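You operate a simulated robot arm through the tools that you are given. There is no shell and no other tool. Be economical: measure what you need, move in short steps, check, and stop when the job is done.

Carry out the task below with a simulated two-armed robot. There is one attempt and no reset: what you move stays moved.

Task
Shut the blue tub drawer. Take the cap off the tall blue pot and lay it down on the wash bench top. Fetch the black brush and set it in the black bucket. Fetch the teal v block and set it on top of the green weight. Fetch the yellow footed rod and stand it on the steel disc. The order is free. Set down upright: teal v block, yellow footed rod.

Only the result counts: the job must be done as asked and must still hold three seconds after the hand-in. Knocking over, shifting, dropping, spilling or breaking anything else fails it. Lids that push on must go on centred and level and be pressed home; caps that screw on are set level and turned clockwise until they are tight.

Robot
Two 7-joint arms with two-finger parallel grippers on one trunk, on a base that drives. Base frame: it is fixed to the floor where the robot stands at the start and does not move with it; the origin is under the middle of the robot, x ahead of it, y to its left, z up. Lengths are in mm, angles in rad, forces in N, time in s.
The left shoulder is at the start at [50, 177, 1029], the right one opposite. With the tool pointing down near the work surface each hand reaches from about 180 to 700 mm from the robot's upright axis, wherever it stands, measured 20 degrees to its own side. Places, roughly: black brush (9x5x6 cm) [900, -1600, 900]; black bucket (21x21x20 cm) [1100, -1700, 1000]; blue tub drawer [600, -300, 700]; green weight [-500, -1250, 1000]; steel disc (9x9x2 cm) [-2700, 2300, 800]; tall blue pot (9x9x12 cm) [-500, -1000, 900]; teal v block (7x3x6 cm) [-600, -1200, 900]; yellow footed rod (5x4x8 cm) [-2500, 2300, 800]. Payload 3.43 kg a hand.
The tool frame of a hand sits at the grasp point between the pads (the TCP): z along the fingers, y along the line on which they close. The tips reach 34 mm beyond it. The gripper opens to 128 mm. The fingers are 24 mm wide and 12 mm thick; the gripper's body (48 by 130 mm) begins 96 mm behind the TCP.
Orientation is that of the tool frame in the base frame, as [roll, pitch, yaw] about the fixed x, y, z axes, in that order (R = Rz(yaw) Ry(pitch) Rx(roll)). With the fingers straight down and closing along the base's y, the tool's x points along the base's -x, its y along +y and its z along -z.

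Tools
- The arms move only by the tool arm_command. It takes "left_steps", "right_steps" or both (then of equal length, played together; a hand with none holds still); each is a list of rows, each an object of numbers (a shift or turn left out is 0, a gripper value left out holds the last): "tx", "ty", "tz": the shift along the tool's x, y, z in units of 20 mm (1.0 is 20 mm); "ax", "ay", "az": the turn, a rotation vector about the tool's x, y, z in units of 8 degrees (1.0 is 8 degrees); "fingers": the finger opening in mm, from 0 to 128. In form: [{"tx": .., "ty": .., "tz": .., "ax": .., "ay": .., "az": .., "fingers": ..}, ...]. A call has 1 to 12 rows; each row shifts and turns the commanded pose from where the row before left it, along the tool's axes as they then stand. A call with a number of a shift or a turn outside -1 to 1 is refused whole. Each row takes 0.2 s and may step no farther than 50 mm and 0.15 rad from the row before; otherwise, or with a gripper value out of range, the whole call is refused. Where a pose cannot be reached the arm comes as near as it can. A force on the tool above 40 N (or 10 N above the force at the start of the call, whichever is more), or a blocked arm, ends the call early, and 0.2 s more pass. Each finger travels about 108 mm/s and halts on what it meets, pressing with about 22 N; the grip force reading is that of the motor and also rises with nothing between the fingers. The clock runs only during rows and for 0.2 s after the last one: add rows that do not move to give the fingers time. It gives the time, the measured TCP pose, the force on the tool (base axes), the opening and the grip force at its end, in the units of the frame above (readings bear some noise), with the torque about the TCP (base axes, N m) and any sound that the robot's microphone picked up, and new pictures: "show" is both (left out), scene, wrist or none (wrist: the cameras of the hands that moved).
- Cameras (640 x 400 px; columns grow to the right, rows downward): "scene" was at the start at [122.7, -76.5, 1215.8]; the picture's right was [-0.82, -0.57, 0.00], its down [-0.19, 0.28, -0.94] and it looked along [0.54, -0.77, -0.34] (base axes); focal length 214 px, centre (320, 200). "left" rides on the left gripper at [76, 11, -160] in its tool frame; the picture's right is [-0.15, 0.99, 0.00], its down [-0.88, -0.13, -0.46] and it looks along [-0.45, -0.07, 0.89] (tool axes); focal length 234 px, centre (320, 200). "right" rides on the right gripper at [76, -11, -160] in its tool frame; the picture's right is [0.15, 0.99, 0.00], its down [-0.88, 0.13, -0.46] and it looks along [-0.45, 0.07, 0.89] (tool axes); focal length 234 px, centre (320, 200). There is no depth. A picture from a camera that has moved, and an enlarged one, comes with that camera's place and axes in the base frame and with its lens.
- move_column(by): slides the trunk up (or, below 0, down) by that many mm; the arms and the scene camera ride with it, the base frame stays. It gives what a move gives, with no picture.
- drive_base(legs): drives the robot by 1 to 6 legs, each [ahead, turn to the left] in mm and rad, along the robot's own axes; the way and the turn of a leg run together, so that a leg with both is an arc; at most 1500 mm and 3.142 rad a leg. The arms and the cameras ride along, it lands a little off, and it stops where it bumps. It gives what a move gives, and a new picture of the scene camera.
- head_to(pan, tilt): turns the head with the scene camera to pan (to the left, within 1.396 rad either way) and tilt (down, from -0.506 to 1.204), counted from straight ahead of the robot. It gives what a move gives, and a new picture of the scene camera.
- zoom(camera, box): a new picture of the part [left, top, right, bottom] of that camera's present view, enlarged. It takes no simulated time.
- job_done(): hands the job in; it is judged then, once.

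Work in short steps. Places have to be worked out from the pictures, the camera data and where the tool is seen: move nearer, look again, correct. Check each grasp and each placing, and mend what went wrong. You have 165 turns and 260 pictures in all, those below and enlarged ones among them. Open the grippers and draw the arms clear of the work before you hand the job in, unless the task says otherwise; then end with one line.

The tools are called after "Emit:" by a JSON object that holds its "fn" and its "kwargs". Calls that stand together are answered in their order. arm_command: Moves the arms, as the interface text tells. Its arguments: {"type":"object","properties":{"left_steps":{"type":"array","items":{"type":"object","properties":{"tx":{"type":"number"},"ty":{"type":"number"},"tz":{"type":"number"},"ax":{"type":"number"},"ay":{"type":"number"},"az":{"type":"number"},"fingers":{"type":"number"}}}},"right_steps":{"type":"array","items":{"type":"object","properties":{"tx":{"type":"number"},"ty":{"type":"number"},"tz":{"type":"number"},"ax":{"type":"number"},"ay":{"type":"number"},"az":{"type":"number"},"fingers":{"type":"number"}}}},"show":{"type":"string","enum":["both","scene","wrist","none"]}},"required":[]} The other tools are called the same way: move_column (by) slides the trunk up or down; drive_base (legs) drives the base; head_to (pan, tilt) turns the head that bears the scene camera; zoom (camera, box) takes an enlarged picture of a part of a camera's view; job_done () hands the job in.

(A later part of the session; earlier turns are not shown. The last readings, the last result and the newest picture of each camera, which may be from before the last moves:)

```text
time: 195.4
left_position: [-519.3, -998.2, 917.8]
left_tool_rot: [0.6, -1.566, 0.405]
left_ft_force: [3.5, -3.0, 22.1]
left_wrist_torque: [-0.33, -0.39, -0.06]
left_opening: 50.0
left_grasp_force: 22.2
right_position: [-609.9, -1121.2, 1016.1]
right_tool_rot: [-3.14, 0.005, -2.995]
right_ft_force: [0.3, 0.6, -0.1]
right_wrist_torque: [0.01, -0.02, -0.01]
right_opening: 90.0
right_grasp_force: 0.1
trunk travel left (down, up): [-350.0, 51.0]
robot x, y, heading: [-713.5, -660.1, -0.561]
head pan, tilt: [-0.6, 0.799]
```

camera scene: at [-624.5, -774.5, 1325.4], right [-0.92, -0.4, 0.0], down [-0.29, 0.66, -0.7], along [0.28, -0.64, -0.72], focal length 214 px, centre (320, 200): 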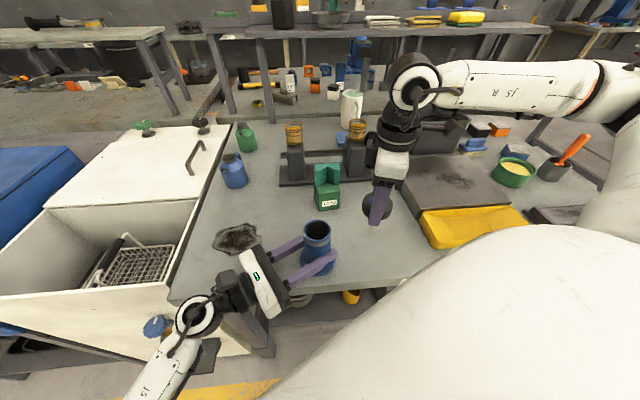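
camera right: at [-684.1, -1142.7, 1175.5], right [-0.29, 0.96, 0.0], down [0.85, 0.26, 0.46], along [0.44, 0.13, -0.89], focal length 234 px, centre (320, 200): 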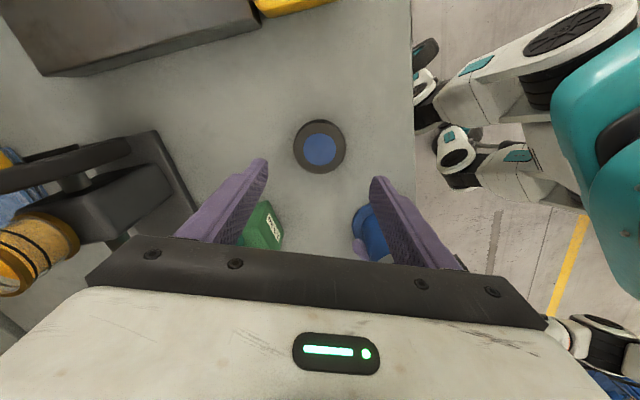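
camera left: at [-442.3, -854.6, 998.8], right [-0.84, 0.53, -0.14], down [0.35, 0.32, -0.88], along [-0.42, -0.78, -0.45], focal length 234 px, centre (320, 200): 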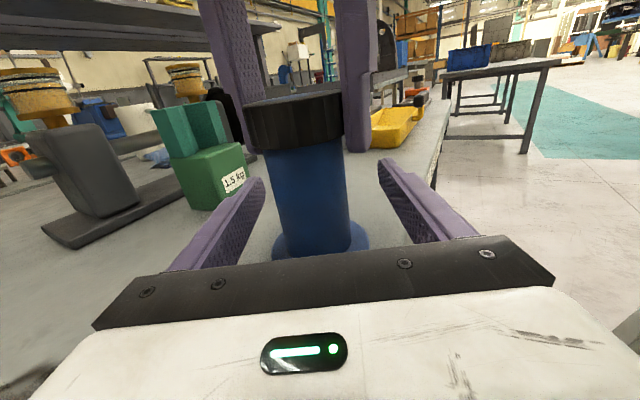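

Resting on the bench. Relax slightly, open, and back the left hand out.

Emit:
{"fn": "arm_command", "kwargs": {"left_steps": [{"tx": 0.12}, {"fingers": 70}, {"fingers": 100}, {}, {"tz": -1}, {"tz": -1}, {"tz": -1}, {"tz": -1}, {"tz": -1}, {"tz": -1}, {"tz": -1, "tx": 1}, {"tz": -1, "tx": 1}], "right_steps": [{}, {}, {}, {}, {}, {"tz": -1}, {"tz": -1}, {"tz": -1}, {"tz": -1}, {"tz": -1}, {}, {}], "show": "scene"}}

Emit:
{"fn": "zoom", "kwargs": {"camera": "scene", "box": [250, 130, 430, 280]}}

```text
time: 198.0
left_position: [-433.2, -863.4, 958.2]
left_tool_rot: [1.979, -1.563, -0.977]
left_ft_force: [-0.2, 0.2, -0.4]
left_wrist_torque: [-0.02, 0.04, 0.01]
left_opening: 99.9
left_grasp_force: 0.2
right_position: [-609.2, -1121.4, 1116.1]
right_tool_rot: [-3.141, 0.002, -2.993]
right_ft_force: [-0.2, 0.4, 0.2]
right_wrist_torque: [-0.01, 0.0, 0.0]
right_opening: 90.1
right_grasp_force: 0.0
trunk travel left (down, up): [-350.0, 51.0]
robot x, y, heading: [-712.7, -660.4, -0.56]
head pan, tilt: [-0.6, 0.799]
camera scene: at [-624.6, -774.0, 1325.5], right [-0.92, -0.4, 0.0], down [-0.29, 0.66, -0.7], along [0.28, -0.64, -0.72], focal length 214 px, centre (320, 200)
```

scene: 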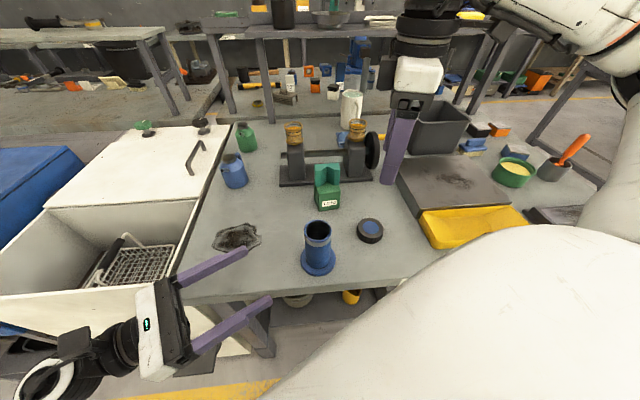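

```text
2.67 times, centred on (340, 205) of scene
camera zoom: at [-624.6, -774.0, 1325.5], right [-0.92, -0.4, 0.0], down [-0.29, 0.66, -0.7], along [0.28, -0.64, -0.72], focal length 572 px, centre (267, 187)
```

zoom: 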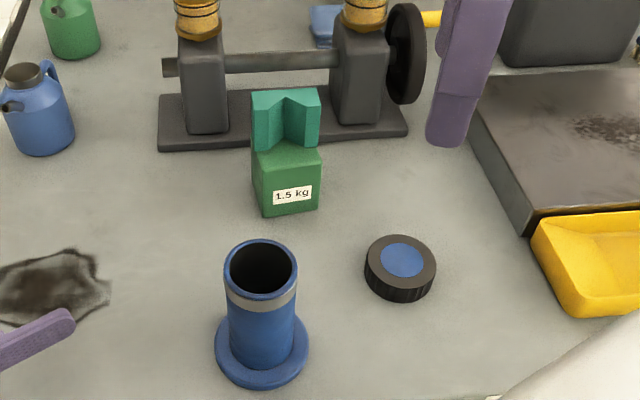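

All three wash-bench jobs look right. Now stow the arms for driving: raise and straighten the left hand, and retract the right.

Emit:
{"fn": "arm_command", "kwargs": {"left_steps": [{"tz": -1, "tx": 1}, {"tz": -1, "tx": 1}, {"tz": -1, "tx": 1}, {"tz": -1, "tx": 1}, {"tz": -1, "tx": 1}, {"tz": -1, "tx": 1}, {"tz": -1, "tx": 1}, {"tz": -1, "tx": 1}, {"tz": -1, "tx": 1}, {"tz": -1, "tx": 1}, {"tx": 1}, {"tx": 1}], "right_steps": [{"tz": -1}, {"az": 1}, {"az": 1}, {"az": 1}, {"az": 1}, {"az": 1}, {"tx": 1}, {"tx": 1}, {"tx": 1}, {"tx": 1}, {"tx": 0.5}, {}], "show": "none"}}

Emit:
{"fn": "arm_command", "kwargs": {"left_steps": [{"ay": -1}, {"ay": -1}, {"ay": -1}, {"ay": -1}, {"ay": -1}, {"ay": -1}, {"ay": -1}, {"ay": -1}, {"ay": -1}, {"ay": -1}, {"ay": -1}, {"ay": -0.25}], "show": "none"}}

Emit:
{"fn": "arm_command", "kwargs": {"left_steps": [{"az": 1}, {"az": 1}, {"az": 1}, {"az": 1}, {"az": 1}, {"az": 1}, {"az": 1}, {"az": 1}, {"az": 1}, {"az": 1}, {"az": 1}, {"az": 0.25}], "show": "none"}}

Emit:
{"fn": "head_to", "kwargs": {"pan": -1.35, "tilt": 0.3}}

```text
time: 200.6
left_position: [-323.8, -693.7, 1198.4]
left_tool_rot: [1.996, -1.564, -0.989]
left_ft_force: [0.7, 0.4, 0.1]
left_wrist_torque: [0.01, -0.02, -0.03]
left_opening: 100.1
left_grasp_force: 0.1
right_position: [-687.8, -1072.5, 1135.5]
right_tool_rot: [3.139, 0.003, 2.591]
right_ft_force: [-1.4, -0.6, -0.6]
right_wrist_torque: [-0.04, 0.0, 0.02]
right_opening: 90.0
right_grasp_force: 0.0
trunk travel left (down, up): [-350.0, 51.0]
robot x, y, heading: [-715.2, -662.3, -0.562]
head pan, tilt: [-0.6, 0.799]
```

```text
time: 203.2
left_position: [-323.7, -694.4, 1198.6]
left_tool_rot: [3.135, 0.006, -2.138]
left_ft_force: [1.1, 0.0, -0.5]
left_wrist_torque: [0.0, 0.0, 0.0]
left_opening: 100.1
left_grasp_force: 0.0
right_position: [-687.7, -1074.1, 1135.6]
right_tool_rot: [3.14, 0.002, 2.59]
right_ft_force: [-0.2, -0.4, 0.3]
right_wrist_torque: [-0.03, -0.01, -0.03]
right_opening: 89.9
right_grasp_force: 0.1
trunk travel left (down, up): [-350.0, 51.0]
robot x, y, heading: [-716.5, -659.8, -0.562]
head pan, tilt: [-0.6, 0.799]
```

```text
time: 205.8
left_position: [-323.1, -695.1, 1197.7]
left_tool_rot: [3.139, -0.006, 2.572]
left_ft_force: [0.4, 0.0, -0.4]
left_wrist_torque: [-0.01, 0.0, -0.03]
left_opening: 99.7
left_grasp_force: 0.1
right_position: [-688.0, -1072.9, 1136.6]
right_tool_rot: [3.14, 0.002, 2.591]
right_ft_force: [-0.7, 0.0, -0.2]
right_wrist_torque: [-0.02, -0.01, 0.0]
right_opening: 89.8
right_grasp_force: 0.1
trunk travel left (down, up): [-350.0, 51.0]
robot x, y, heading: [-713.1, -665.6, -0.554]
head pan, tilt: [-0.6, 0.799]
```

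```text
time: 206.9
left_position: [-323.2, -693.9, 1197.5]
left_tool_rot: [3.139, -0.007, 2.577]
left_ft_force: [0.3, 0.2, -0.7]
left_wrist_torque: [0.0, -0.03, 0.01]
left_opening: 99.8
left_grasp_force: 0.1
right_position: [-687.0, -1072.4, 1136.1]
right_tool_rot: [3.14, 0.001, 2.593]
right_ft_force: [0.0, 0.5, -0.3]
right_wrist_torque: [0.03, 0.0, 0.01]
right_opening: 90.0
right_grasp_force: 0.0
trunk travel left (down, up): [-350.0, 51.0]
robot x, y, heading: [-715.1, -660.4, -0.56]
head pan, tilt: [-1.349, 0.3]
camera scene: at [-687.7, -788.4, 1369.8], right [-0.94, 0.33, 0.0], down [0.1, 0.28, -0.96], along [-0.32, -0.9, -0.3], focal length 214 px, centre (320, 200)
```

scene: 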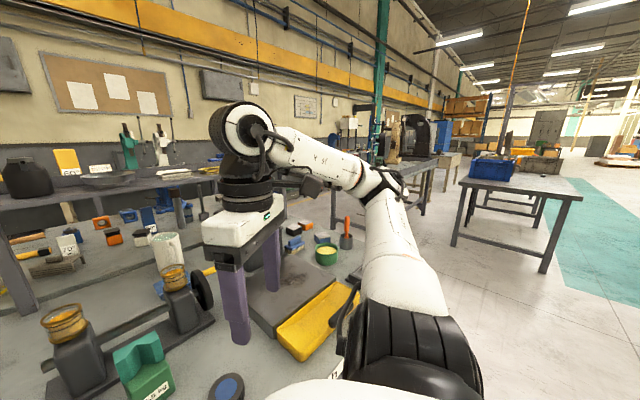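

Back away from the bench, turn along it, and drive past its right end.

Emit:
{"fn": "drive_base", "kwargs": {"legs": [[-150, 0], [0, -2.05], [1250, 0]]}}

Emit:
{"fn": "head_to", "kwargs": {"pan": 1.3, "tilt": 0.3}}

```text
time: 219.1
left_position: [-2117.0, -1580.2, 1197.9]
left_tool_rot: [3.14, -0.008, 0.551]
left_ft_force: [-0.1, -0.3, 0.5]
left_wrist_torque: [-0.02, -0.02, 0.01]
left_opening: 100.0
left_grasp_force: 0.0
right_position: [-2298.3, -1089.3, 1136.0]
right_tool_rot: [3.14, 0.0, 0.568]
right_ft_force: [-0.7, 0.2, 0.1]
right_wrist_torque: [-0.03, 0.0, 0.01]
right_opening: 89.9
right_grasp_force: 0.0
trunk travel left (down, up): [-350.0, 51.0]
robot x, y, heading: [-1913.2, -1237.8, -2.584]
head pan, tilt: [-1.349, 0.3]
camera scene: at [-2042.1, -1213.5, 1369.8], right [0.71, 0.7, 0.0], down [0.21, -0.21, -0.96], along [-0.67, 0.68, -0.3], focal length 214 px, centre (320, 200)
```

scene: 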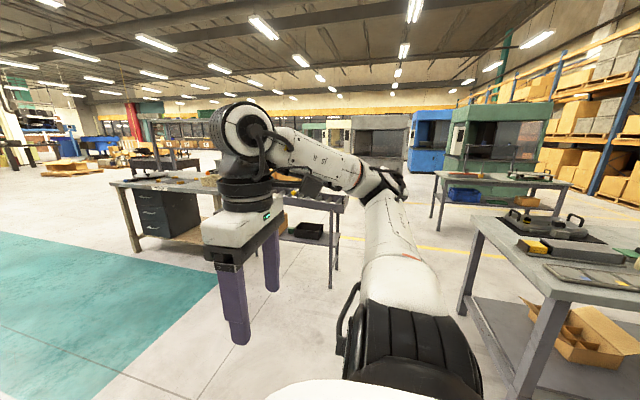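

```text
time: 221.4
left_position: [-2116.4, -1581.8, 1197.1]
left_tool_rot: [3.136, -0.008, 0.553]
left_ft_force: [0.7, 0.2, 0.6]
left_wrist_torque: [0.02, -0.02, -0.05]
left_opening: 99.9
left_grasp_force: 0.1
right_position: [-2297.1, -1089.1, 1137.3]
right_tool_rot: [3.14, 0.002, 0.568]
right_ft_force: [-0.2, -0.3, -0.7]
right_wrist_torque: [0.0, 0.03, 0.03]
right_opening: 90.0
right_grasp_force: 0.0
trunk travel left (down, up): [-350.0, 51.0]
robot x, y, heading: [-1917.5, -1242.0, -2.585]
head pan, tilt: [1.3, 0.3]
camera scene: at [-1949.8, -1369.3, 1369.8], right [-0.96, -0.28, 0.0], down [-0.08, 0.28, -0.96], along [0.27, -0.92, -0.3], focal length 214 px, centre (320, 200)
```

scene: 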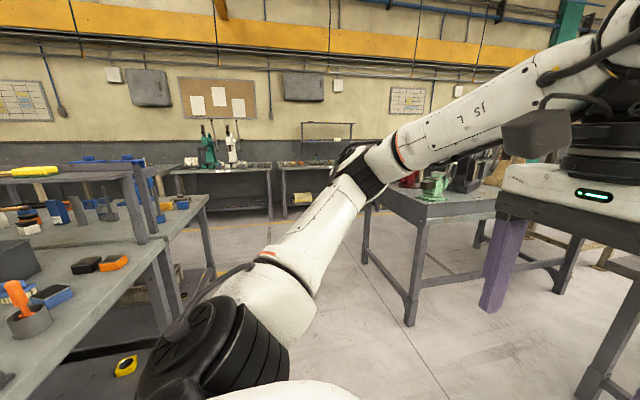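

The corridor beyond the bench end is about 1.5 m wide and the far aisle (A≈2250–3690) is clear. Drive around into the far aisle.

Emit:
{"fn": "drive_base", "kwargs": {"legs": [[0, 1.47], [1400, 0], [1370, 0], [0, 1.63]]}}

Emit:
{"fn": "head_to", "kwargs": {"pan": 0.4, "tilt": 0.3}}

```text
time: 242.4
left_position: [-451.0, -3374.8, 1197.4]
left_tool_rot: [3.138, -0.007, -2.596]
left_ft_force: [0.0, 0.1, -0.4]
left_wrist_torque: [-0.01, -0.01, -0.01]
left_opening: 100.4
left_grasp_force: 0.1
right_position: [-272.2, -3867.0, 1136.5]
right_tool_rot: [3.14, 0.002, -2.579]
right_ft_force: [-0.3, 0.6, -0.4]
right_wrist_torque: [0.01, -0.01, 0.0]
right_opening: 90.1
right_grasp_force: 0.1
trunk travel left (down, up): [-350.0, 51.0]
robot x, y, heading: [-651.6, -3710.9, 0.559]
head pan, tilt: [1.3, 0.3]
camera scene: at [-619.8, -3585.3, 1369.8], right [0.96, 0.28, 0.0], down [0.08, -0.28, -0.96], along [-0.27, 0.92, -0.3], focal length 214 px, centre (320, 200)
```

scene: 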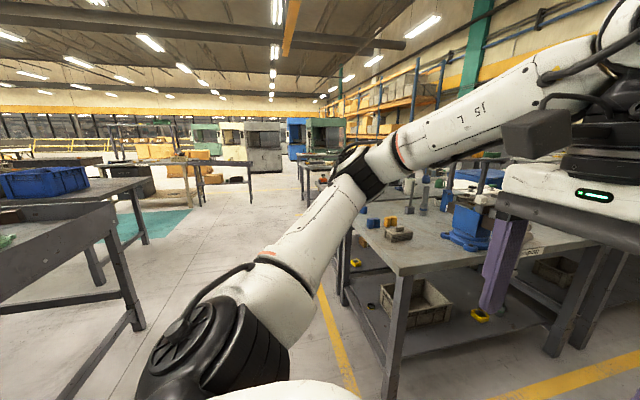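

```text
time: 243.6
left_position: [-452.0, -3373.6, 1197.5]
left_tool_rot: [3.137, -0.006, -2.595]
left_ft_force: [0.5, -0.2, 1.0]
left_wrist_torque: [0.01, 0.02, -0.02]
left_opening: 100.2
left_grasp_force: 0.0
right_position: [-271.7, -3867.5, 1136.1]
right_tool_rot: [3.14, 0.003, -2.579]
right_ft_force: [1.0, -1.4, -0.5]
right_wrist_torque: [-0.02, 0.04, -0.01]
right_opening: 90.4
right_grasp_force: 0.0
trunk travel left (down, up): [-350.0, 51.0]
robot x, y, heading: [-652.4, -3714.1, 0.558]
head pan, tilt: [0.4, 0.3]
camera scene: at [-539.7, -3598.8, 1369.8], right [0.82, -0.58, 0.0], down [-0.17, -0.24, -0.96], along [0.55, 0.78, -0.3], focal length 214 px, centre (320, 200)
```

scene: 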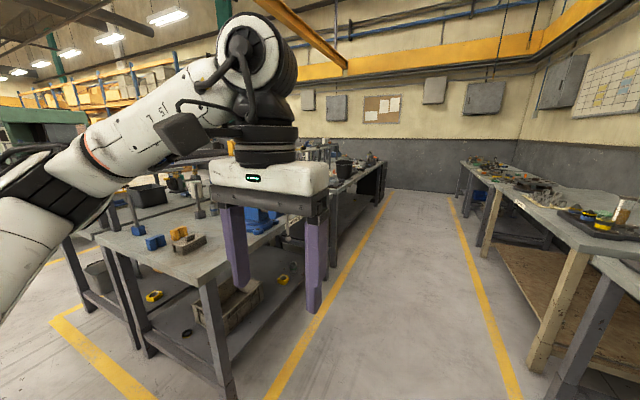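

The aisle is clear and the black bucket is visible down the left bench. Drive 2 m along the aisle, then turn to face the bench.

Emit:
{"fn": "drive_base", "kwargs": {"legs": [[0, -0.03], [1000, 0], [1000, 0], [0, 1.56]]}}

Emit:
{"fn": "head_to", "kwargs": {"pan": -0.25, "tilt": 0.4}}

```text
time: 257.8
left_position: [769.6, -2497.3, 1197.5]
left_tool_rot: [3.139, -0.009, -1.086]
left_ft_force: [1.3, 1.5, -0.6]
left_wrist_torque: [0.0, -0.01, 0.0]
left_opening: 100.0
left_grasp_force: 0.0
right_position: [1272.8, -2349.8, 1136.4]
right_tool_rot: [3.14, 0.0, -1.068]
right_ft_force: [-1.3, -1.7, -0.7]
right_wrist_torque: [-0.04, 0.02, 0.0]
right_opening: 90.1
right_grasp_force: 0.1
trunk travel left (down, up): [-350.0, 51.0]
robot x, y, heading: [1096.7, -2719.6, 2.061]
head pan, tilt: [0.4, 0.3]
camera scene: at [987.0, -2599.5, 1369.8], right [0.63, 0.78, 0.0], down [0.23, -0.19, -0.96], along [-0.74, 0.6, -0.3], focal length 214 px, centre (320, 200)
```

scene: 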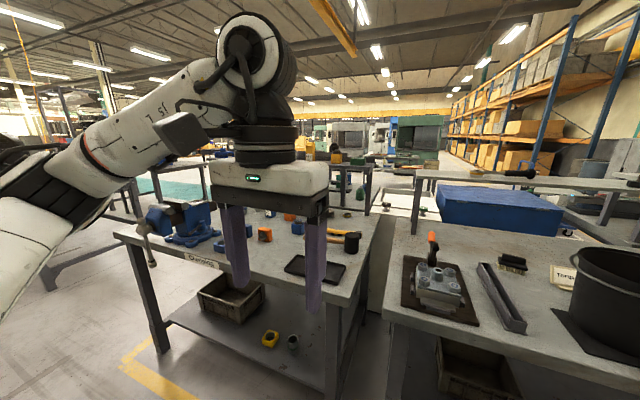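

```text
time: 258.8
left_position: [769.9, -2497.6, 1198.1]
left_tool_rot: [3.139, -0.008, -1.086]
left_ft_force: [0.0, -0.1, -0.3]
left_wrist_torque: [0.01, -0.02, -0.01]
left_opening: 100.0
left_grasp_force: 0.1
right_position: [1272.5, -2348.4, 1136.7]
right_tool_rot: [3.141, 0.002, -1.069]
right_ft_force: [-0.2, 0.1, 0.5]
right_wrist_torque: [0.02, 0.01, 0.0]
right_opening: 89.9
right_grasp_force: 0.1
trunk travel left (down, up): [-350.0, 51.0]
robot x, y, heading: [1095.8, -2717.0, 2.056]
head pan, tilt: [-0.25, 0.4]
camera scene: at [1037.5, -2568.2, 1360.6], right [0.97, 0.24, 0.0], down [0.09, -0.38, -0.92], along [-0.22, 0.89, -0.39], focal length 214 px, centre (320, 200)
```

scene: 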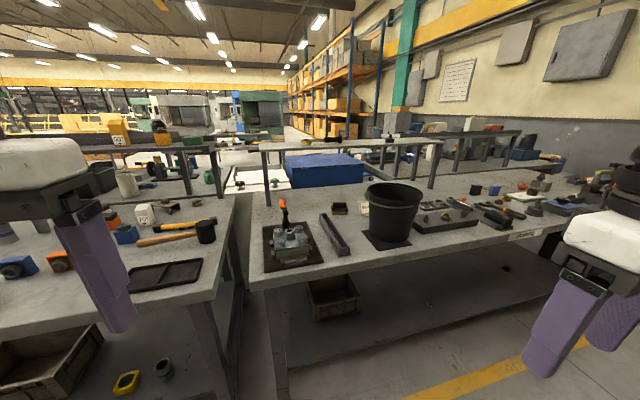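

Now zoom on the bucket and brush area.

Emit:
{"fn": "zoom", "kwargs": {"camera": "scene", "box": [250, 150, 450, 290]}}

```text
2.86 times, centred on (350, 220) of scene
camera zoom: at [1037.5, -2568.2, 1360.6], right [0.97, 0.24, 0.0], down [0.09, -0.38, -0.92], along [-0.22, 0.89, -0.39], focal length 613 px, centre (234, 143)
```

zoom: 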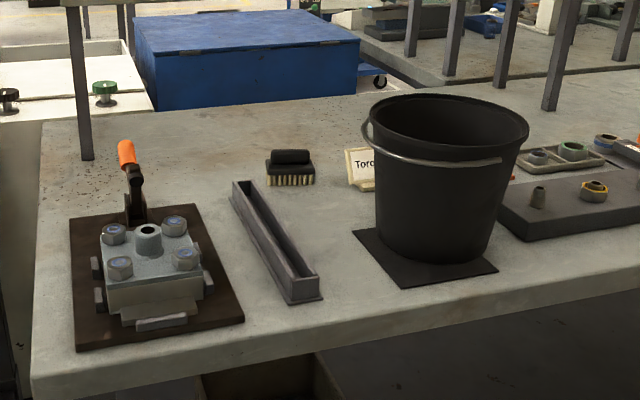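

The brush is at about (901,-1608) and the bucket at about (1131,-1773). The bench front edge is at A≈2259. I'll drive closer, angled so both lie to the robot's right side.

Emit:
{"fn": "drive_base", "kwargs": {"legs": [[0, -0.765], [455, 0], [0, 1.298]]}}

Emit:
{"fn": "head_to", "kwargs": {"pan": -0.6, "tilt": 0.6}}

```text
time: 266.8
left_position: [830.4, -2252.2, 1198.0]
left_tool_rot: [3.137, -0.008, -0.558]
left_ft_force: [-0.6, 0.3, -0.8]
left_wrist_torque: [0.0, -0.02, 0.01]
left_opening: 100.0
left_grasp_force: 0.0
right_position: [1189.2, -1869.8, 1136.2]
right_tool_rot: [3.139, 0.0, -0.541]
right_ft_force: [-0.3, 0.8, -0.5]
right_wrist_torque: [0.01, 0.0, 0.01]
right_opening: 90.1
right_grasp_force: 0.1
trunk travel left (down, up): [-350.0, 51.0]
robot x, y, heading: [1221.8, -2278.7, 2.595]
head pan, tilt: [-0.25, 0.4]
camera scene: at [1096.6, -2176.3, 1360.6], right [0.72, 0.7, 0.0], down [0.27, -0.28, -0.92], along [-0.64, 0.66, -0.39], focal length 214 px, centre (320, 200)
```

scene: 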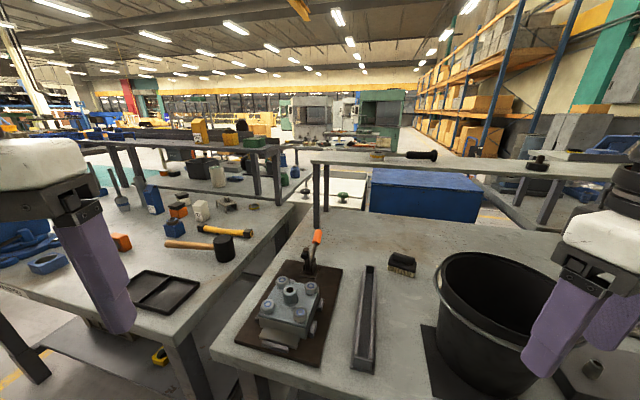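

```text
time: 267.7
left_position: [829.8, -2251.5, 1198.7]
left_tool_rot: [3.138, -0.008, -0.556]
left_ft_force: [0.3, 0.0, 0.4]
left_wrist_torque: [-0.06, 0.0, -0.03]
left_opening: 99.7
left_grasp_force: 0.1
right_position: [1189.1, -1870.1, 1135.1]
right_tool_rot: [3.14, 0.003, -0.539]
right_ft_force: [-0.5, 0.4, -0.5]
right_wrist_torque: [-0.02, -0.02, 0.0]
right_opening: 89.9
right_grasp_force: 0.0
trunk travel left (down, up): [-350.0, 51.0]
robot x, y, heading: [1221.6, -2279.1, 2.592]
head pan, tilt: [-0.6, 0.6]
camera scene: at [1125.1, -2161.9, 1342.4], right [0.91, 0.41, 0.0], down [0.23, -0.52, -0.83], along [-0.34, 0.75, -0.56], focal length 214 px, centre (320, 200)
```

scene: 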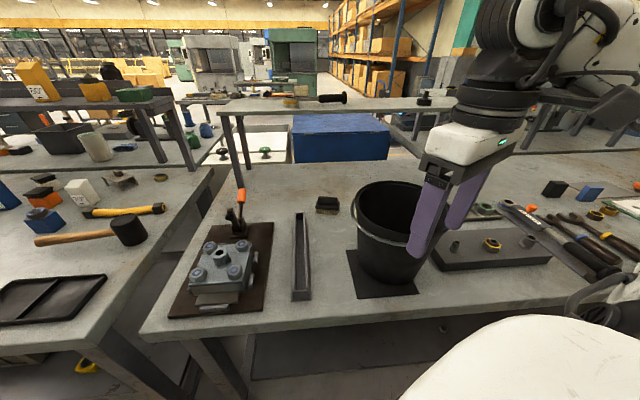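

No bump. I'll raise the right hand above the bucket rim, turn it to face straight across the bench, and move toward the brush.

Emit:
{"fn": "arm_command", "kwargs": {"right_steps": [{"tz": -1}, {"tz": -1}, {"tz": -1}, {"az": 0.92}, {"az": 0.92}, {"az": 0.92}, {"az": 0.92}, {"ty": 1}, {"ty": 1}, {"ty": 1}, {"ty": 1}, {"ty": 1}], "show": "none"}}

Emit:
{"fn": "arm_command", "kwargs": {"right_steps": [{"ay": -1, "tx": -1}, {"ay": -1, "tx": -1}, {"ay": -1, "tx": -1}, {"ay": -1, "tx": -1}, {"ay": -1, "tx": -1}, {"tx": -0.77, "tz": 0.64, "ty": 0.2}, {"tx": -0.77, "tz": 0.64, "ty": 0.2}, {"tx": -0.77, "tz": 0.64, "ty": 0.2}, {"tx": -0.77, "tz": 0.64, "ty": 0.2}], "show": "both"}}

```text
time: 270.3
left_position: [829.9, -2252.0, 1197.3]
left_tool_rot: [3.138, -0.008, -0.557]
left_ft_force: [-1.0, 0.1, -0.3]
left_wrist_torque: [-0.01, -0.02, -0.01]
left_opening: 100.0
left_grasp_force: 0.1
right_position: [1102.8, -1919.3, 1195.9]
right_tool_rot: [3.14, 0.001, -1.054]
right_ft_force: [0.2, 0.6, 0.5]
right_wrist_torque: [0.02, -0.03, 0.01]
right_opening: 90.2
right_grasp_force: 0.0
trunk travel left (down, up): [-350.0, 51.0]
robot x, y, heading: [1223.3, -2280.4, 2.593]
head pan, tilt: [-0.6, 0.6]
```

```text
time: 272.3
left_position: [829.3, -2252.3, 1196.8]
left_tool_rot: [3.139, -0.007, -0.555]
left_ft_force: [0.3, 0.4, -0.1]
left_wrist_torque: [0.0, -0.01, 0.03]
left_opening: 100.2
left_grasp_force: 0.0
right_position: [1003.1, -1773.1, 1222.1]
right_tool_rot: [3.139, 0.702, -1.054]
right_ft_force: [0.2, -0.1, 0.6]
right_wrist_torque: [-0.02, -0.01, 0.0]
right_opening: 90.2
right_grasp_force: 0.0
trunk travel left (down, up): [-350.0, 51.0]
robot x, y, heading: [1221.4, -2285.2, 2.591]
head pan, tilt: [-0.6, 0.6]
camera scene: at [1124.9, -2161.7, 1342.3], right [0.91, 0.41, 0.0], down [0.23, -0.52, -0.82], along [-0.34, 0.75, -0.57], focal length 214 px, centre (320, 200)
camera right: at [1091.6, -1907.7, 1296.3], right [-0.8, -0.59, -0.09], down [-0.3, 0.27, 0.92], along [-0.51, 0.76, -0.39], focal length 234 px, centre (320, 200)
```

scene: 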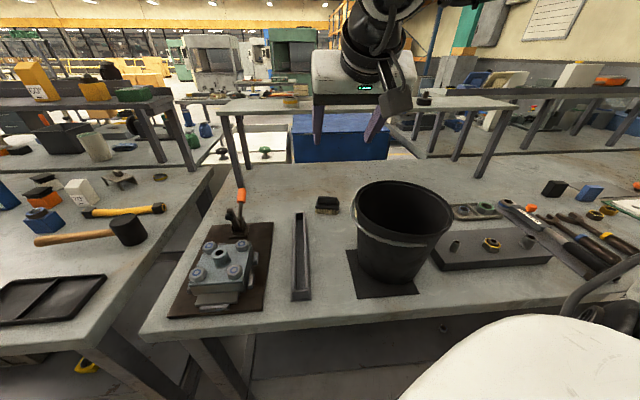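
right: 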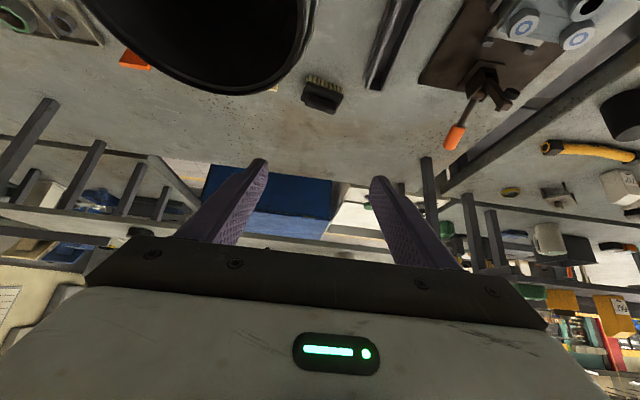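

The brush is at (904,-1599), but the right forearm would pass low over the bucket. I'll use the left arm instead: retract the right, then turn the base right so the left shoulder faces the brush clear of the bucket.

Emit:
{"fn": "arm_command", "kwargs": {"right_steps": [{"ay": 1, "tx": 1}, {"ay": 1, "tx": 1}, {"ay": 1, "tx": 1}, {"ay": 1, "tx": 1}, {"ay": 1, "tx": 1}, {"tx": 1}, {"tx": 1}, {"tx": 1}, {"tx": 1, "ty": -1}, {"ty": -1}, {"ty": -1}, {"ty": -1}], "left_steps": [{"fingers": 124}, {}, {}, {}, {}, {}, {}, {}, {}, {}, {}, {}], "show": "none"}}

Emit:
{"fn": "drive_base", "kwargs": {"legs": [[0, -1.05]]}}

Emit:
{"fn": "head_to", "kwargs": {"pan": 0.35, "tilt": 0.6}}

```text
time: 274.9
left_position: [830.0, -2251.7, 1197.8]
left_tool_rot: [3.138, -0.007, -0.556]
left_ft_force: [0.3, -0.3, -0.5]
left_wrist_torque: [-0.01, 0.0, 0.01]
left_opening: 123.9
left_grasp_force: 0.1
right_position: [1157.1, -1881.2, 1183.5]
right_tool_rot: [3.139, 0.001, -1.054]
right_ft_force: [-0.5, -0.4, -0.5]
right_wrist_torque: [0.01, 0.0, 0.01]
right_opening: 89.9
right_grasp_force: 0.0
trunk travel left (down, up): [-350.0, 51.0]
robot x, y, heading: [1222.3, -2279.1, 2.595]
head pan, tilt: [-0.6, 0.6]
```

```text
time: 277.9
left_position: [1051.0, -1924.5, 1197.2]
left_tool_rot: [3.139, -0.007, -1.608]
left_ft_force: [0.3, -0.4, 1.0]
left_wrist_torque: [0.0, 0.0, 0.0]
left_opening: 124.3
left_grasp_force: 0.2
right_position: [1534.4, -2025.7, 1183.3]
right_tool_rot: [3.138, 0.001, -2.105]
right_ft_force: [0.1, 0.2, -0.2]
right_wrist_torque: [0.02, 0.03, -0.02]
right_opening: 90.2
right_grasp_force: 0.1
trunk travel left (down, up): [-350.0, 51.0]
robot x, y, heading: [1222.3, -2281.7, 1.543]
head pan, tilt: [-0.6, 0.6]
camera scene: at [1275.3, -2137.7, 1342.3], right [0.81, -0.59, 0.0], down [-0.33, -0.46, -0.83], along [0.49, 0.67, -0.56], focal length 214 px, centre (320, 200)
```

scene: 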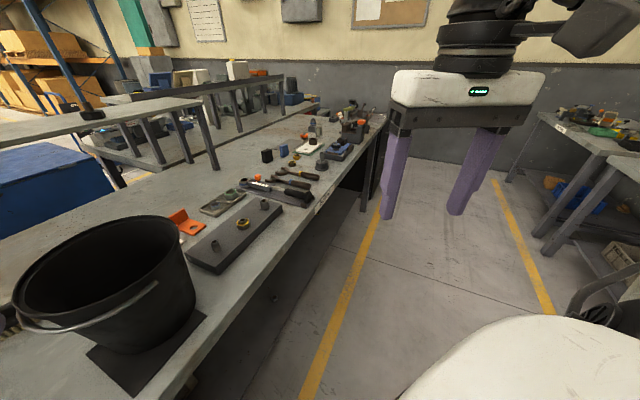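

```text
time: 279.1
left_position: [1049.7, -1924.4, 1197.5]
left_tool_rot: [3.139, -0.006, -1.606]
left_ft_force: [0.2, 0.4, -0.5]
left_wrist_torque: [0.0, 0.01, 0.0]
left_opening: 123.8
left_grasp_force: 0.0
right_position: [1532.8, -2025.9, 1183.6]
right_tool_rot: [3.138, 0.004, -2.103]
right_ft_force: [0.7, 0.0, -0.6]
right_wrist_torque: [-0.02, 0.0, 0.01]
right_opening: 90.3
right_grasp_force: 0.0
trunk travel left (down, up): [-350.0, 51.0]
robot x, y, heading: [1220.6, -2281.5, 1.54]
head pan, tilt: [0.351, 0.6]
camera scene: at [1195.3, -2125.2, 1342.3], right [0.95, 0.31, 0.0], down [0.18, -0.54, -0.83], along [-0.26, 0.78, -0.56], focal length 214 px, centre (320, 200)
```

scene: 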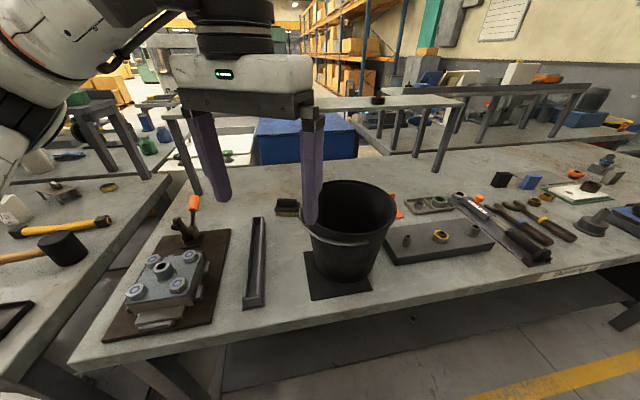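

Turn the left hand to face across the bench and move it toward the brush at height.

Emit:
{"fn": "arm_command", "kwargs": {"left_steps": [{"az": -1}, {"az": -1}, {"az": -1}, {"az": -1}, {"tx": -1, "ty": -0.2}, {"tx": -1, "ty": -0.2}, {"tx": -1, "ty": -0.2}, {"tx": -1, "ty": -0.2}, {"tx": -1, "ty": -0.2}, {"tx": -1, "ty": -0.2}, {"tx": -1, "ty": -0.2}, {"tx": -1, "ty": -0.2}], "show": "none"}}

Emit:
{"fn": "arm_command", "kwargs": {"left_steps": [{"tx": -1}, {"tx": -1}, {"tx": -1}, {"ay": -1}, {"ay": -1}, {"ay": -1}, {"tx": -0.91, "tz": 0.41}, {"tx": -0.91, "tz": 0.41}, {"tz": 0.91, "tx": 0.41}, {"tz": 0.91, "tx": 0.41}, {"tz": 0.91, "tx": 0.41}], "show": "both"}}

```text
time: 281.8
left_position: [998.4, -1769.7, 1196.1]
left_tool_rot: [3.135, -0.004, -1.048]
left_ft_force: [0.1, 0.0, 0.5]
left_wrist_torque: [-0.03, 0.0, 0.01]
left_opening: 123.7
left_grasp_force: 0.2
right_position: [1534.5, -2025.3, 1183.1]
right_tool_rot: [3.137, 0.0, -2.105]
right_ft_force: [-0.2, 0.2, -0.5]
right_wrist_torque: [0.0, -0.02, 0.0]
right_opening: 90.2
right_grasp_force: 0.1
trunk travel left (down, up): [-350.0, 51.0]
robot x, y, heading: [1218.3, -2282.3, 1.538]
head pan, tilt: [0.351, 0.6]
```

```text
time: 284.1
left_position: [948.2, -1683.7, 1136.5]
left_tool_rot: [3.135, 0.416, -1.051]
left_ft_force: [0.4, -0.1, -0.2]
left_wrist_torque: [0.01, 0.01, 0.0]
left_opening: 124.2
left_grasp_force: 0.1
right_position: [1533.8, -2025.4, 1183.8]
right_tool_rot: [3.14, 0.002, -2.104]
right_ft_force: [-0.2, -0.1, -0.1]
right_wrist_torque: [0.0, 0.03, 0.03]
right_opening: 90.2
right_grasp_force: 0.1
trunk travel left (down, up): [-350.0, 51.0]
robot x, y, heading: [1223.0, -2281.1, 1.544]
head pan, tilt: [0.351, 0.6]
camera scene: at [1194.9, -2125.1, 1342.3], right [0.95, 0.32, 0.0], down [0.18, -0.54, -0.82], along [-0.26, 0.78, -0.57], focal length 214 px, centre (320, 200)
camera left: at [1007.2, -1805.4, 1252.5], right [-0.92, -0.38, 0.07], down [-0.19, 0.61, 0.77], along [-0.33, 0.7, -0.63], focal length 234 px, centre (320, 200)
```

scene: 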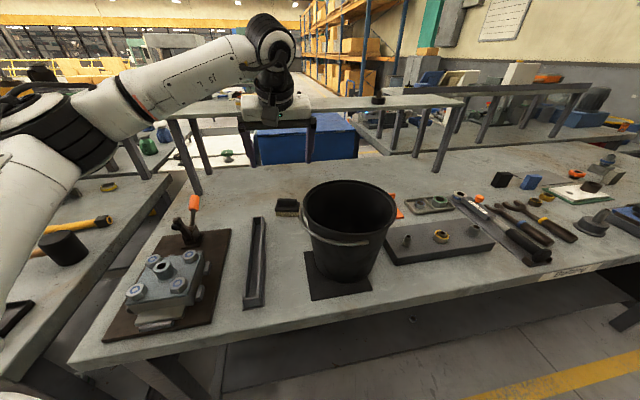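
left: 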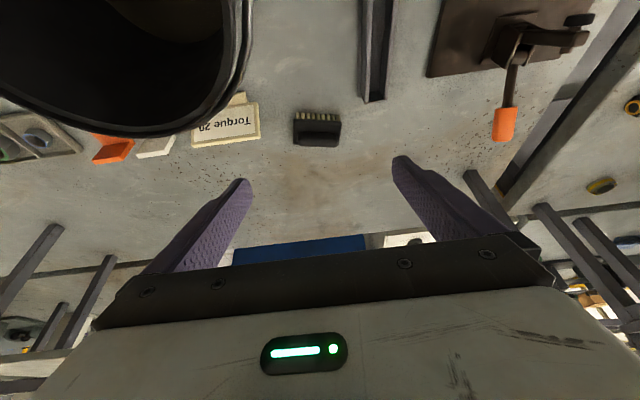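

The brush lies straight along the tool axis. Advance 190 mm along it and check.

Emit:
{"fn": "arm_command", "kwargs": {"left_steps": [{"tz": 1}, {"tz": 1}, {"tz": 1}, {"tz": 1}, {"tz": 1}, {"tz": 1}, {"tz": 1}, {"tz": 1}, {"tz": 1}, {"tz": 0.5}, {}], "show": "both"}}

```text
time: 286.6
left_position: [910.3, -1618.2, 963.5]
left_tool_rot: [3.135, 0.416, -1.053]
left_ft_force: [-0.5, 0.4, 0.1]
left_wrist_torque: [0.01, -0.02, 0.0]
left_opening: 123.9
left_grasp_force: 0.1
right_position: [1532.8, -2026.1, 1183.4]
right_tool_rot: [3.139, 0.002, -2.103]
right_ft_force: [0.0, 0.2, -0.4]
right_wrist_torque: [0.0, 0.0, 0.0]
right_opening: 90.1
right_grasp_force: 0.0
trunk travel left (down, up): [-350.0, 51.0]
robot x, y, heading: [1221.4, -2278.9, 1.54]
head pan, tilt: [0.351, 0.6]
camera scene: at [1195.2, -2125.3, 1342.3], right [0.95, 0.32, 0.0], down [0.18, -0.54, -0.83], along [-0.26, 0.78, -0.56], focal length 214 px, centre (320, 200)
camera left: at [969.4, -1739.1, 1078.7], right [-0.92, -0.38, 0.07], down [-0.19, 0.61, 0.77], along [-0.33, 0.7, -0.63], focal length 234 px, centre (320, 200)
```

scene: 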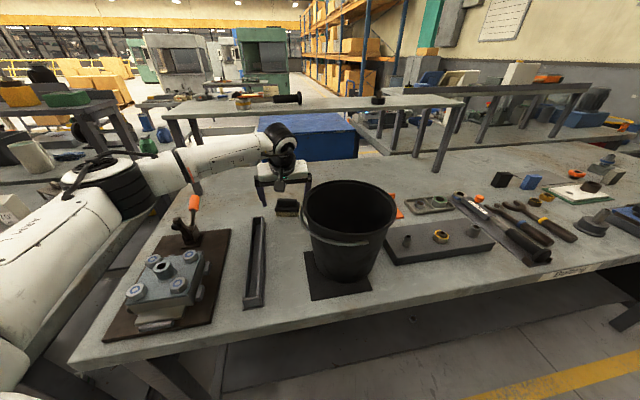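
left: 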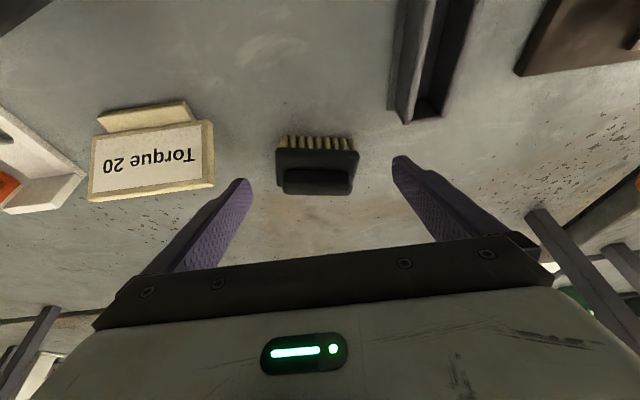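

Aligned. Advance the last 58 mm and close.

Emit:
{"fn": "arm_command", "kwargs": {"left_steps": [{"tz": 1, "ty": -0.2}, {"tz": 1}, {"tz": 0.9, "tx": -0.2}, {}, {"fingers": 0}, {}, {}, {}], "show": "both"}}

```text
time: 288.4
left_position: [900.2, -1590.7, 911.4]
left_tool_rot: [3.135, 0.415, -1.052]
left_ft_force: [-0.8, 0.8, 1.2]
left_wrist_torque: [0.08, -0.06, 0.0]
left_opening: 90.9
left_grasp_force: 22.1
right_position: [1533.3, -2026.8, 1183.4]
right_tool_rot: [3.139, 0.001, -2.104]
right_ft_force: [-0.9, 0.2, 0.0]
right_wrist_torque: [0.0, 0.02, 0.02]
right_opening: 90.2
right_grasp_force: 0.0
trunk travel left (down, up): [-350.0, 51.0]
robot x, y, heading: [1217.0, -2278.5, 1.542]
head pan, tilt: [0.351, 0.6]
camera scene: at [1195.2, -2125.3, 1342.3], right [0.95, 0.32, 0.0], down [0.18, -0.54, -0.83], along [-0.26, 0.78, -0.56], focal length 214 px, centre (320, 200)
camera left: at [958.6, -1713.3, 1027.5], right [-0.92, -0.38, 0.07], down [-0.19, 0.61, 0.77], along [-0.33, 0.7, -0.63], focal length 234 px, centre (320, 200)
```

scene: 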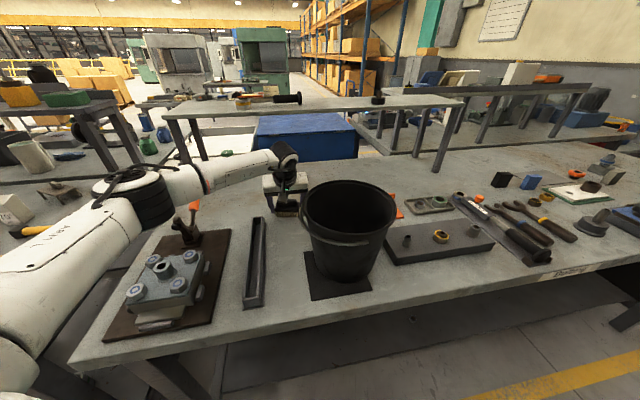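
left: 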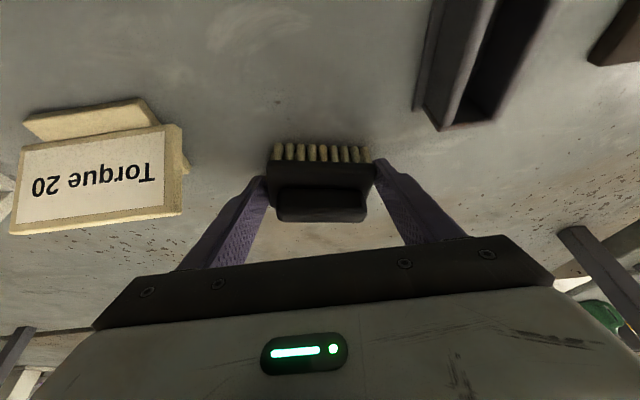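

Gripped at 91 mm. Retreat upward along the approach axis.

Emit:
{"fn": "arm_command", "kwargs": {"left_steps": [{"tz": -0.5}, {"tz": -1}, {"tz": -1}, {"tz": -1}, {"tz": -1}, {"tz": -1}, {"tz": -1}, {"tz": -1}, {"tz": -1}, {"tz": -1}, {"tz": -1}, {"tz": -1}], "show": "none"}}

Emit:
{"fn": "arm_command", "kwargs": {"left_steps": [{"tz": -1}, {"tz": -1}, {"tz": -1}, {"ay": 1}, {"ay": 1}, {"ay": 1}, {"tz": -0.5}], "show": "both"}}

```text
time: 290.9
left_position: [946.3, -1673.4, 1121.1]
left_tool_rot: [3.134, 0.417, -1.052]
left_ft_force: [0.2, -0.4, -1.4]
left_wrist_torque: [-0.02, 0.02, 0.01]
left_opening: 90.4
left_grasp_force: 22.2
right_position: [1533.1, -2026.5, 1183.1]
right_tool_rot: [3.137, 0.0, -2.105]
right_ft_force: [1.0, 0.4, -0.3]
right_wrist_torque: [0.02, 0.01, 0.03]
right_opening: 90.3
right_grasp_force: 0.2
trunk travel left (down, up): [-350.0, 51.0]
robot x, y, heading: [1223.6, -2280.0, 1.541]
head pan, tilt: [0.351, 0.6]
```

```text
time: 292.6
left_position: [959.4, -1694.0, 1187.1]
left_tool_rot: [3.137, -0.006, -1.05]
left_ft_force: [0.5, 0.3, -1.9]
left_wrist_torque: [-0.03, -0.03, 0.03]
left_opening: 90.2
left_grasp_force: 22.0
right_position: [1533.1, -2026.0, 1185.2]
right_tool_rot: [3.138, 0.001, -2.106]
right_ft_force: [-0.2, -0.2, 0.4]
right_wrist_torque: [0.01, 0.0, 0.0]
right_opening: 90.0
right_grasp_force: 0.1
trunk travel left (down, up): [-350.0, 51.0]
robot x, y, heading: [1222.2, -2278.7, 1.542]
head pan, tilt: [0.351, 0.6]
camera scene: at [1195.2, -2125.5, 1342.4], right [0.95, 0.32, 0.0], down [0.18, -0.54, -0.83], along [-0.26, 0.78, -0.56], focal length 214 px, centre (320, 200)
camera left: at [989.4, -1763.9, 1346.9], right [-0.93, -0.37, 0.0], down [-0.32, 0.83, 0.45], along [-0.17, 0.42, -0.89], focal length 234 px, centre (320, 200)
```

scene: 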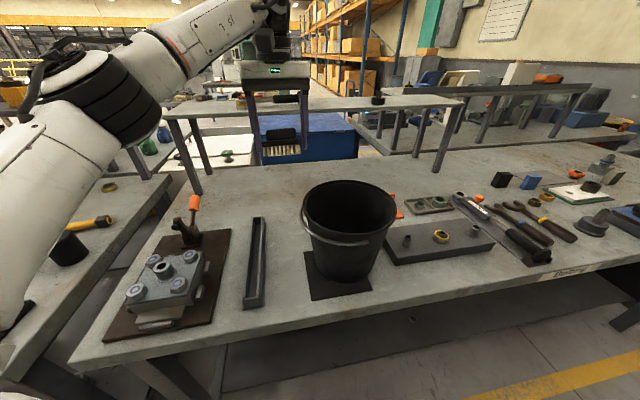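
left: 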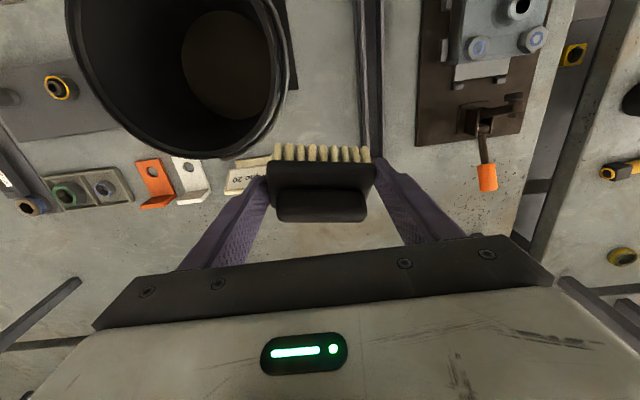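

Brush held. I'll turn the base 0.3 rad right so the bucket falls in the left arm's comfortable sector.

Emit:
{"fn": "drive_base", "kwargs": {"legs": [[0, -0.3]]}}

Emit:
{"fn": "zoom", "kwargs": {"camera": "left", "box": [0, 0, 640, 400]}}

```text
time: 293.9
left_position: [1143.9, -1642.7, 1186.7]
left_tool_rot: [3.134, -0.003, -1.347]
left_ft_force: [0.7, 0.2, -0.4]
left_wrist_torque: [0.01, 0.04, 0.02]
left_opening: 82.9
left_grasp_force: 21.8
right_position: [1595.0, -2129.1, 1182.7]
right_tool_rot: [3.138, 0.001, -2.403]
right_ft_force: [0.3, 0.0, 0.3]
right_wrist_torque: [0.01, 0.02, 0.02]
right_opening: 90.1
right_grasp_force: 0.0
trunk travel left (down, up): [-350.0, 51.0]
robot x, y, heading: [1222.0, -2277.1, 1.241]
head pan, tilt: [0.351, 0.6]
camera scene: at [1242.2, -2124.6, 1342.3], right [1.0, 0.02, 0.0], down [0.01, -0.56, -0.83], along [-0.02, 0.82, -0.56], focal length 214 px, centre (320, 200)
```

scene: 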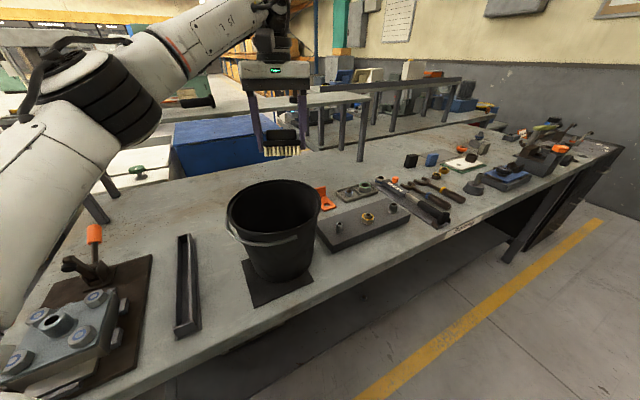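

```text
1.00 times, centred on (320, 200) of left (not enlarged: the box is as wide or as high as the picture)
camera zoom: at [1152.2, -1717.9, 1346.6], right [-1.0, -0.08, 0.01], down [-0.06, 0.89, 0.45], along [-0.04, 0.45, -0.89], focal length 234 px, centre (320, 200)
```

zoom: 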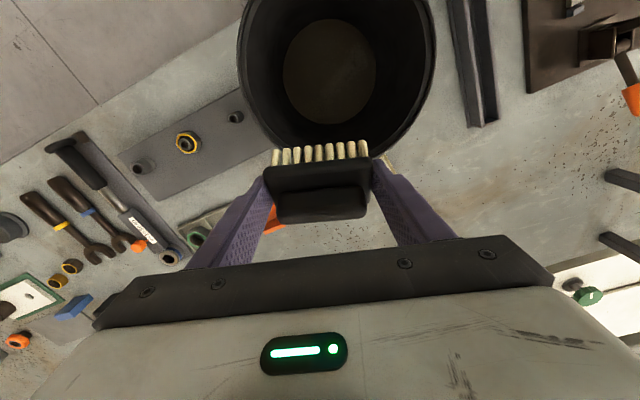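

The bucket centre measures (1132,-1739). The brush shifted slightly in the grip, so I'll move over the bucket promptly and lower into it.

Emit:
{"fn": "arm_command", "kwargs": {"left_steps": [{"tx": 0.91, "ty": 0.33}, {"tx": 0.91, "ty": 0.33}, {"tx": 0.91, "ty": 0.33}, {"tx": 0.91, "ty": 0.33}, {"tx": 0.91, "ty": 0.33}, {}], "show": "both"}}

```text
time: 295.3
left_position: [1132.5, -1740.6, 1185.5]
left_tool_rot: [3.135, -0.003, -1.348]
left_ft_force: [0.5, -0.1, -1.9]
left_wrist_torque: [0.0, -0.03, -0.05]
left_opening: 82.9
left_grasp_force: 22.0
right_position: [1595.0, -2129.0, 1184.2]
right_tool_rot: [3.137, 0.001, -2.403]
right_ft_force: [0.0, 0.5, -0.3]
right_wrist_torque: [0.0, 0.02, 0.01]
right_opening: 90.0
right_grasp_force: 0.1
trunk travel left (down, up): [-350.0, 51.0]
robot x, y, heading: [1218.7, -2280.4, 1.24]
head pan, tilt: [0.351, 0.6]
camera scene: at [1241.7, -2124.3, 1342.3], right [1.0, 0.02, 0.0], down [0.01, -0.56, -0.82], along [-0.02, 0.82, -0.57], focal length 214 px, centre (320, 200)
camera left: at [1140.3, -1814.8, 1346.1], right [-1.0, -0.08, 0.01], down [-0.07, 0.89, 0.45], along [-0.04, 0.45, -0.89], focal length 234 px, centre (320, 200)
```

scene: 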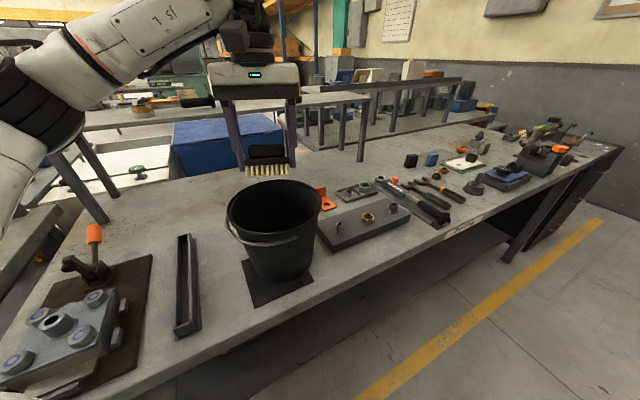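
left: 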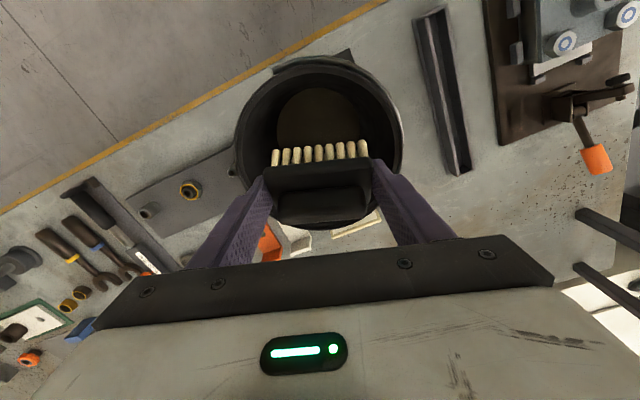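

Centred over the bucket. Lower the brush into it.

Emit:
{"fn": "arm_command", "kwargs": {"left_steps": [{"tx": 0.4, "tz": 0.8}, {"tz": 1}, {"tz": 1}, {"tz": 1}, {"tz": 1}, {"tz": 1}, {"tz": 1}, {"tz": 1}, {"tz": 1}, {"tz": 1}, {"tz": 1}, {}], "show": "both"}}

```text
time: 297.9
left_position: [1132.4, -1745.9, 970.6]
left_tool_rot: [3.134, -0.003, -1.347]
left_ft_force: [-0.5, -0.3, -0.2]
left_wrist_torque: [0.03, 0.06, 0.01]
left_opening: 82.5
left_grasp_force: 22.5
right_position: [1594.1, -2128.5, 1183.4]
right_tool_rot: [3.138, 0.002, -2.403]
right_ft_force: [0.2, 1.1, -0.9]
right_wrist_torque: [-0.01, -0.02, -0.02]
right_opening: 90.0
right_grasp_force: 0.0
trunk travel left (down, up): [-350.0, 51.0]
robot x, y, heading: [1223.0, -2278.0, 1.239]
head pan, tilt: [0.351, 0.6]
camera scene: at [1241.7, -2124.5, 1342.3], right [1.0, 0.02, 0.0], down [0.01, -0.56, -0.83], along [-0.02, 0.82, -0.56], focal length 214 px, centre (320, 200)
camera left: at [1140.3, -1821.4, 1130.5], right [-1.0, -0.08, 0.01], down [-0.06, 0.89, 0.45], along [-0.04, 0.45, -0.89], focal length 234 px, centre (320, 200)
```

scene: 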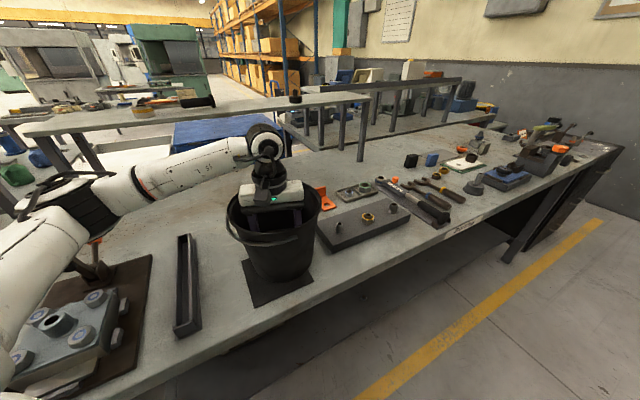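
left: 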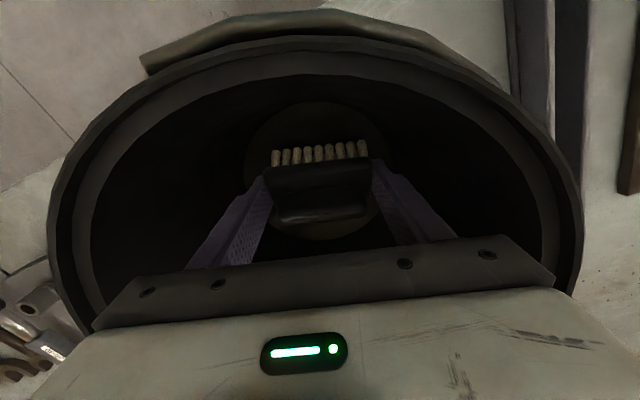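

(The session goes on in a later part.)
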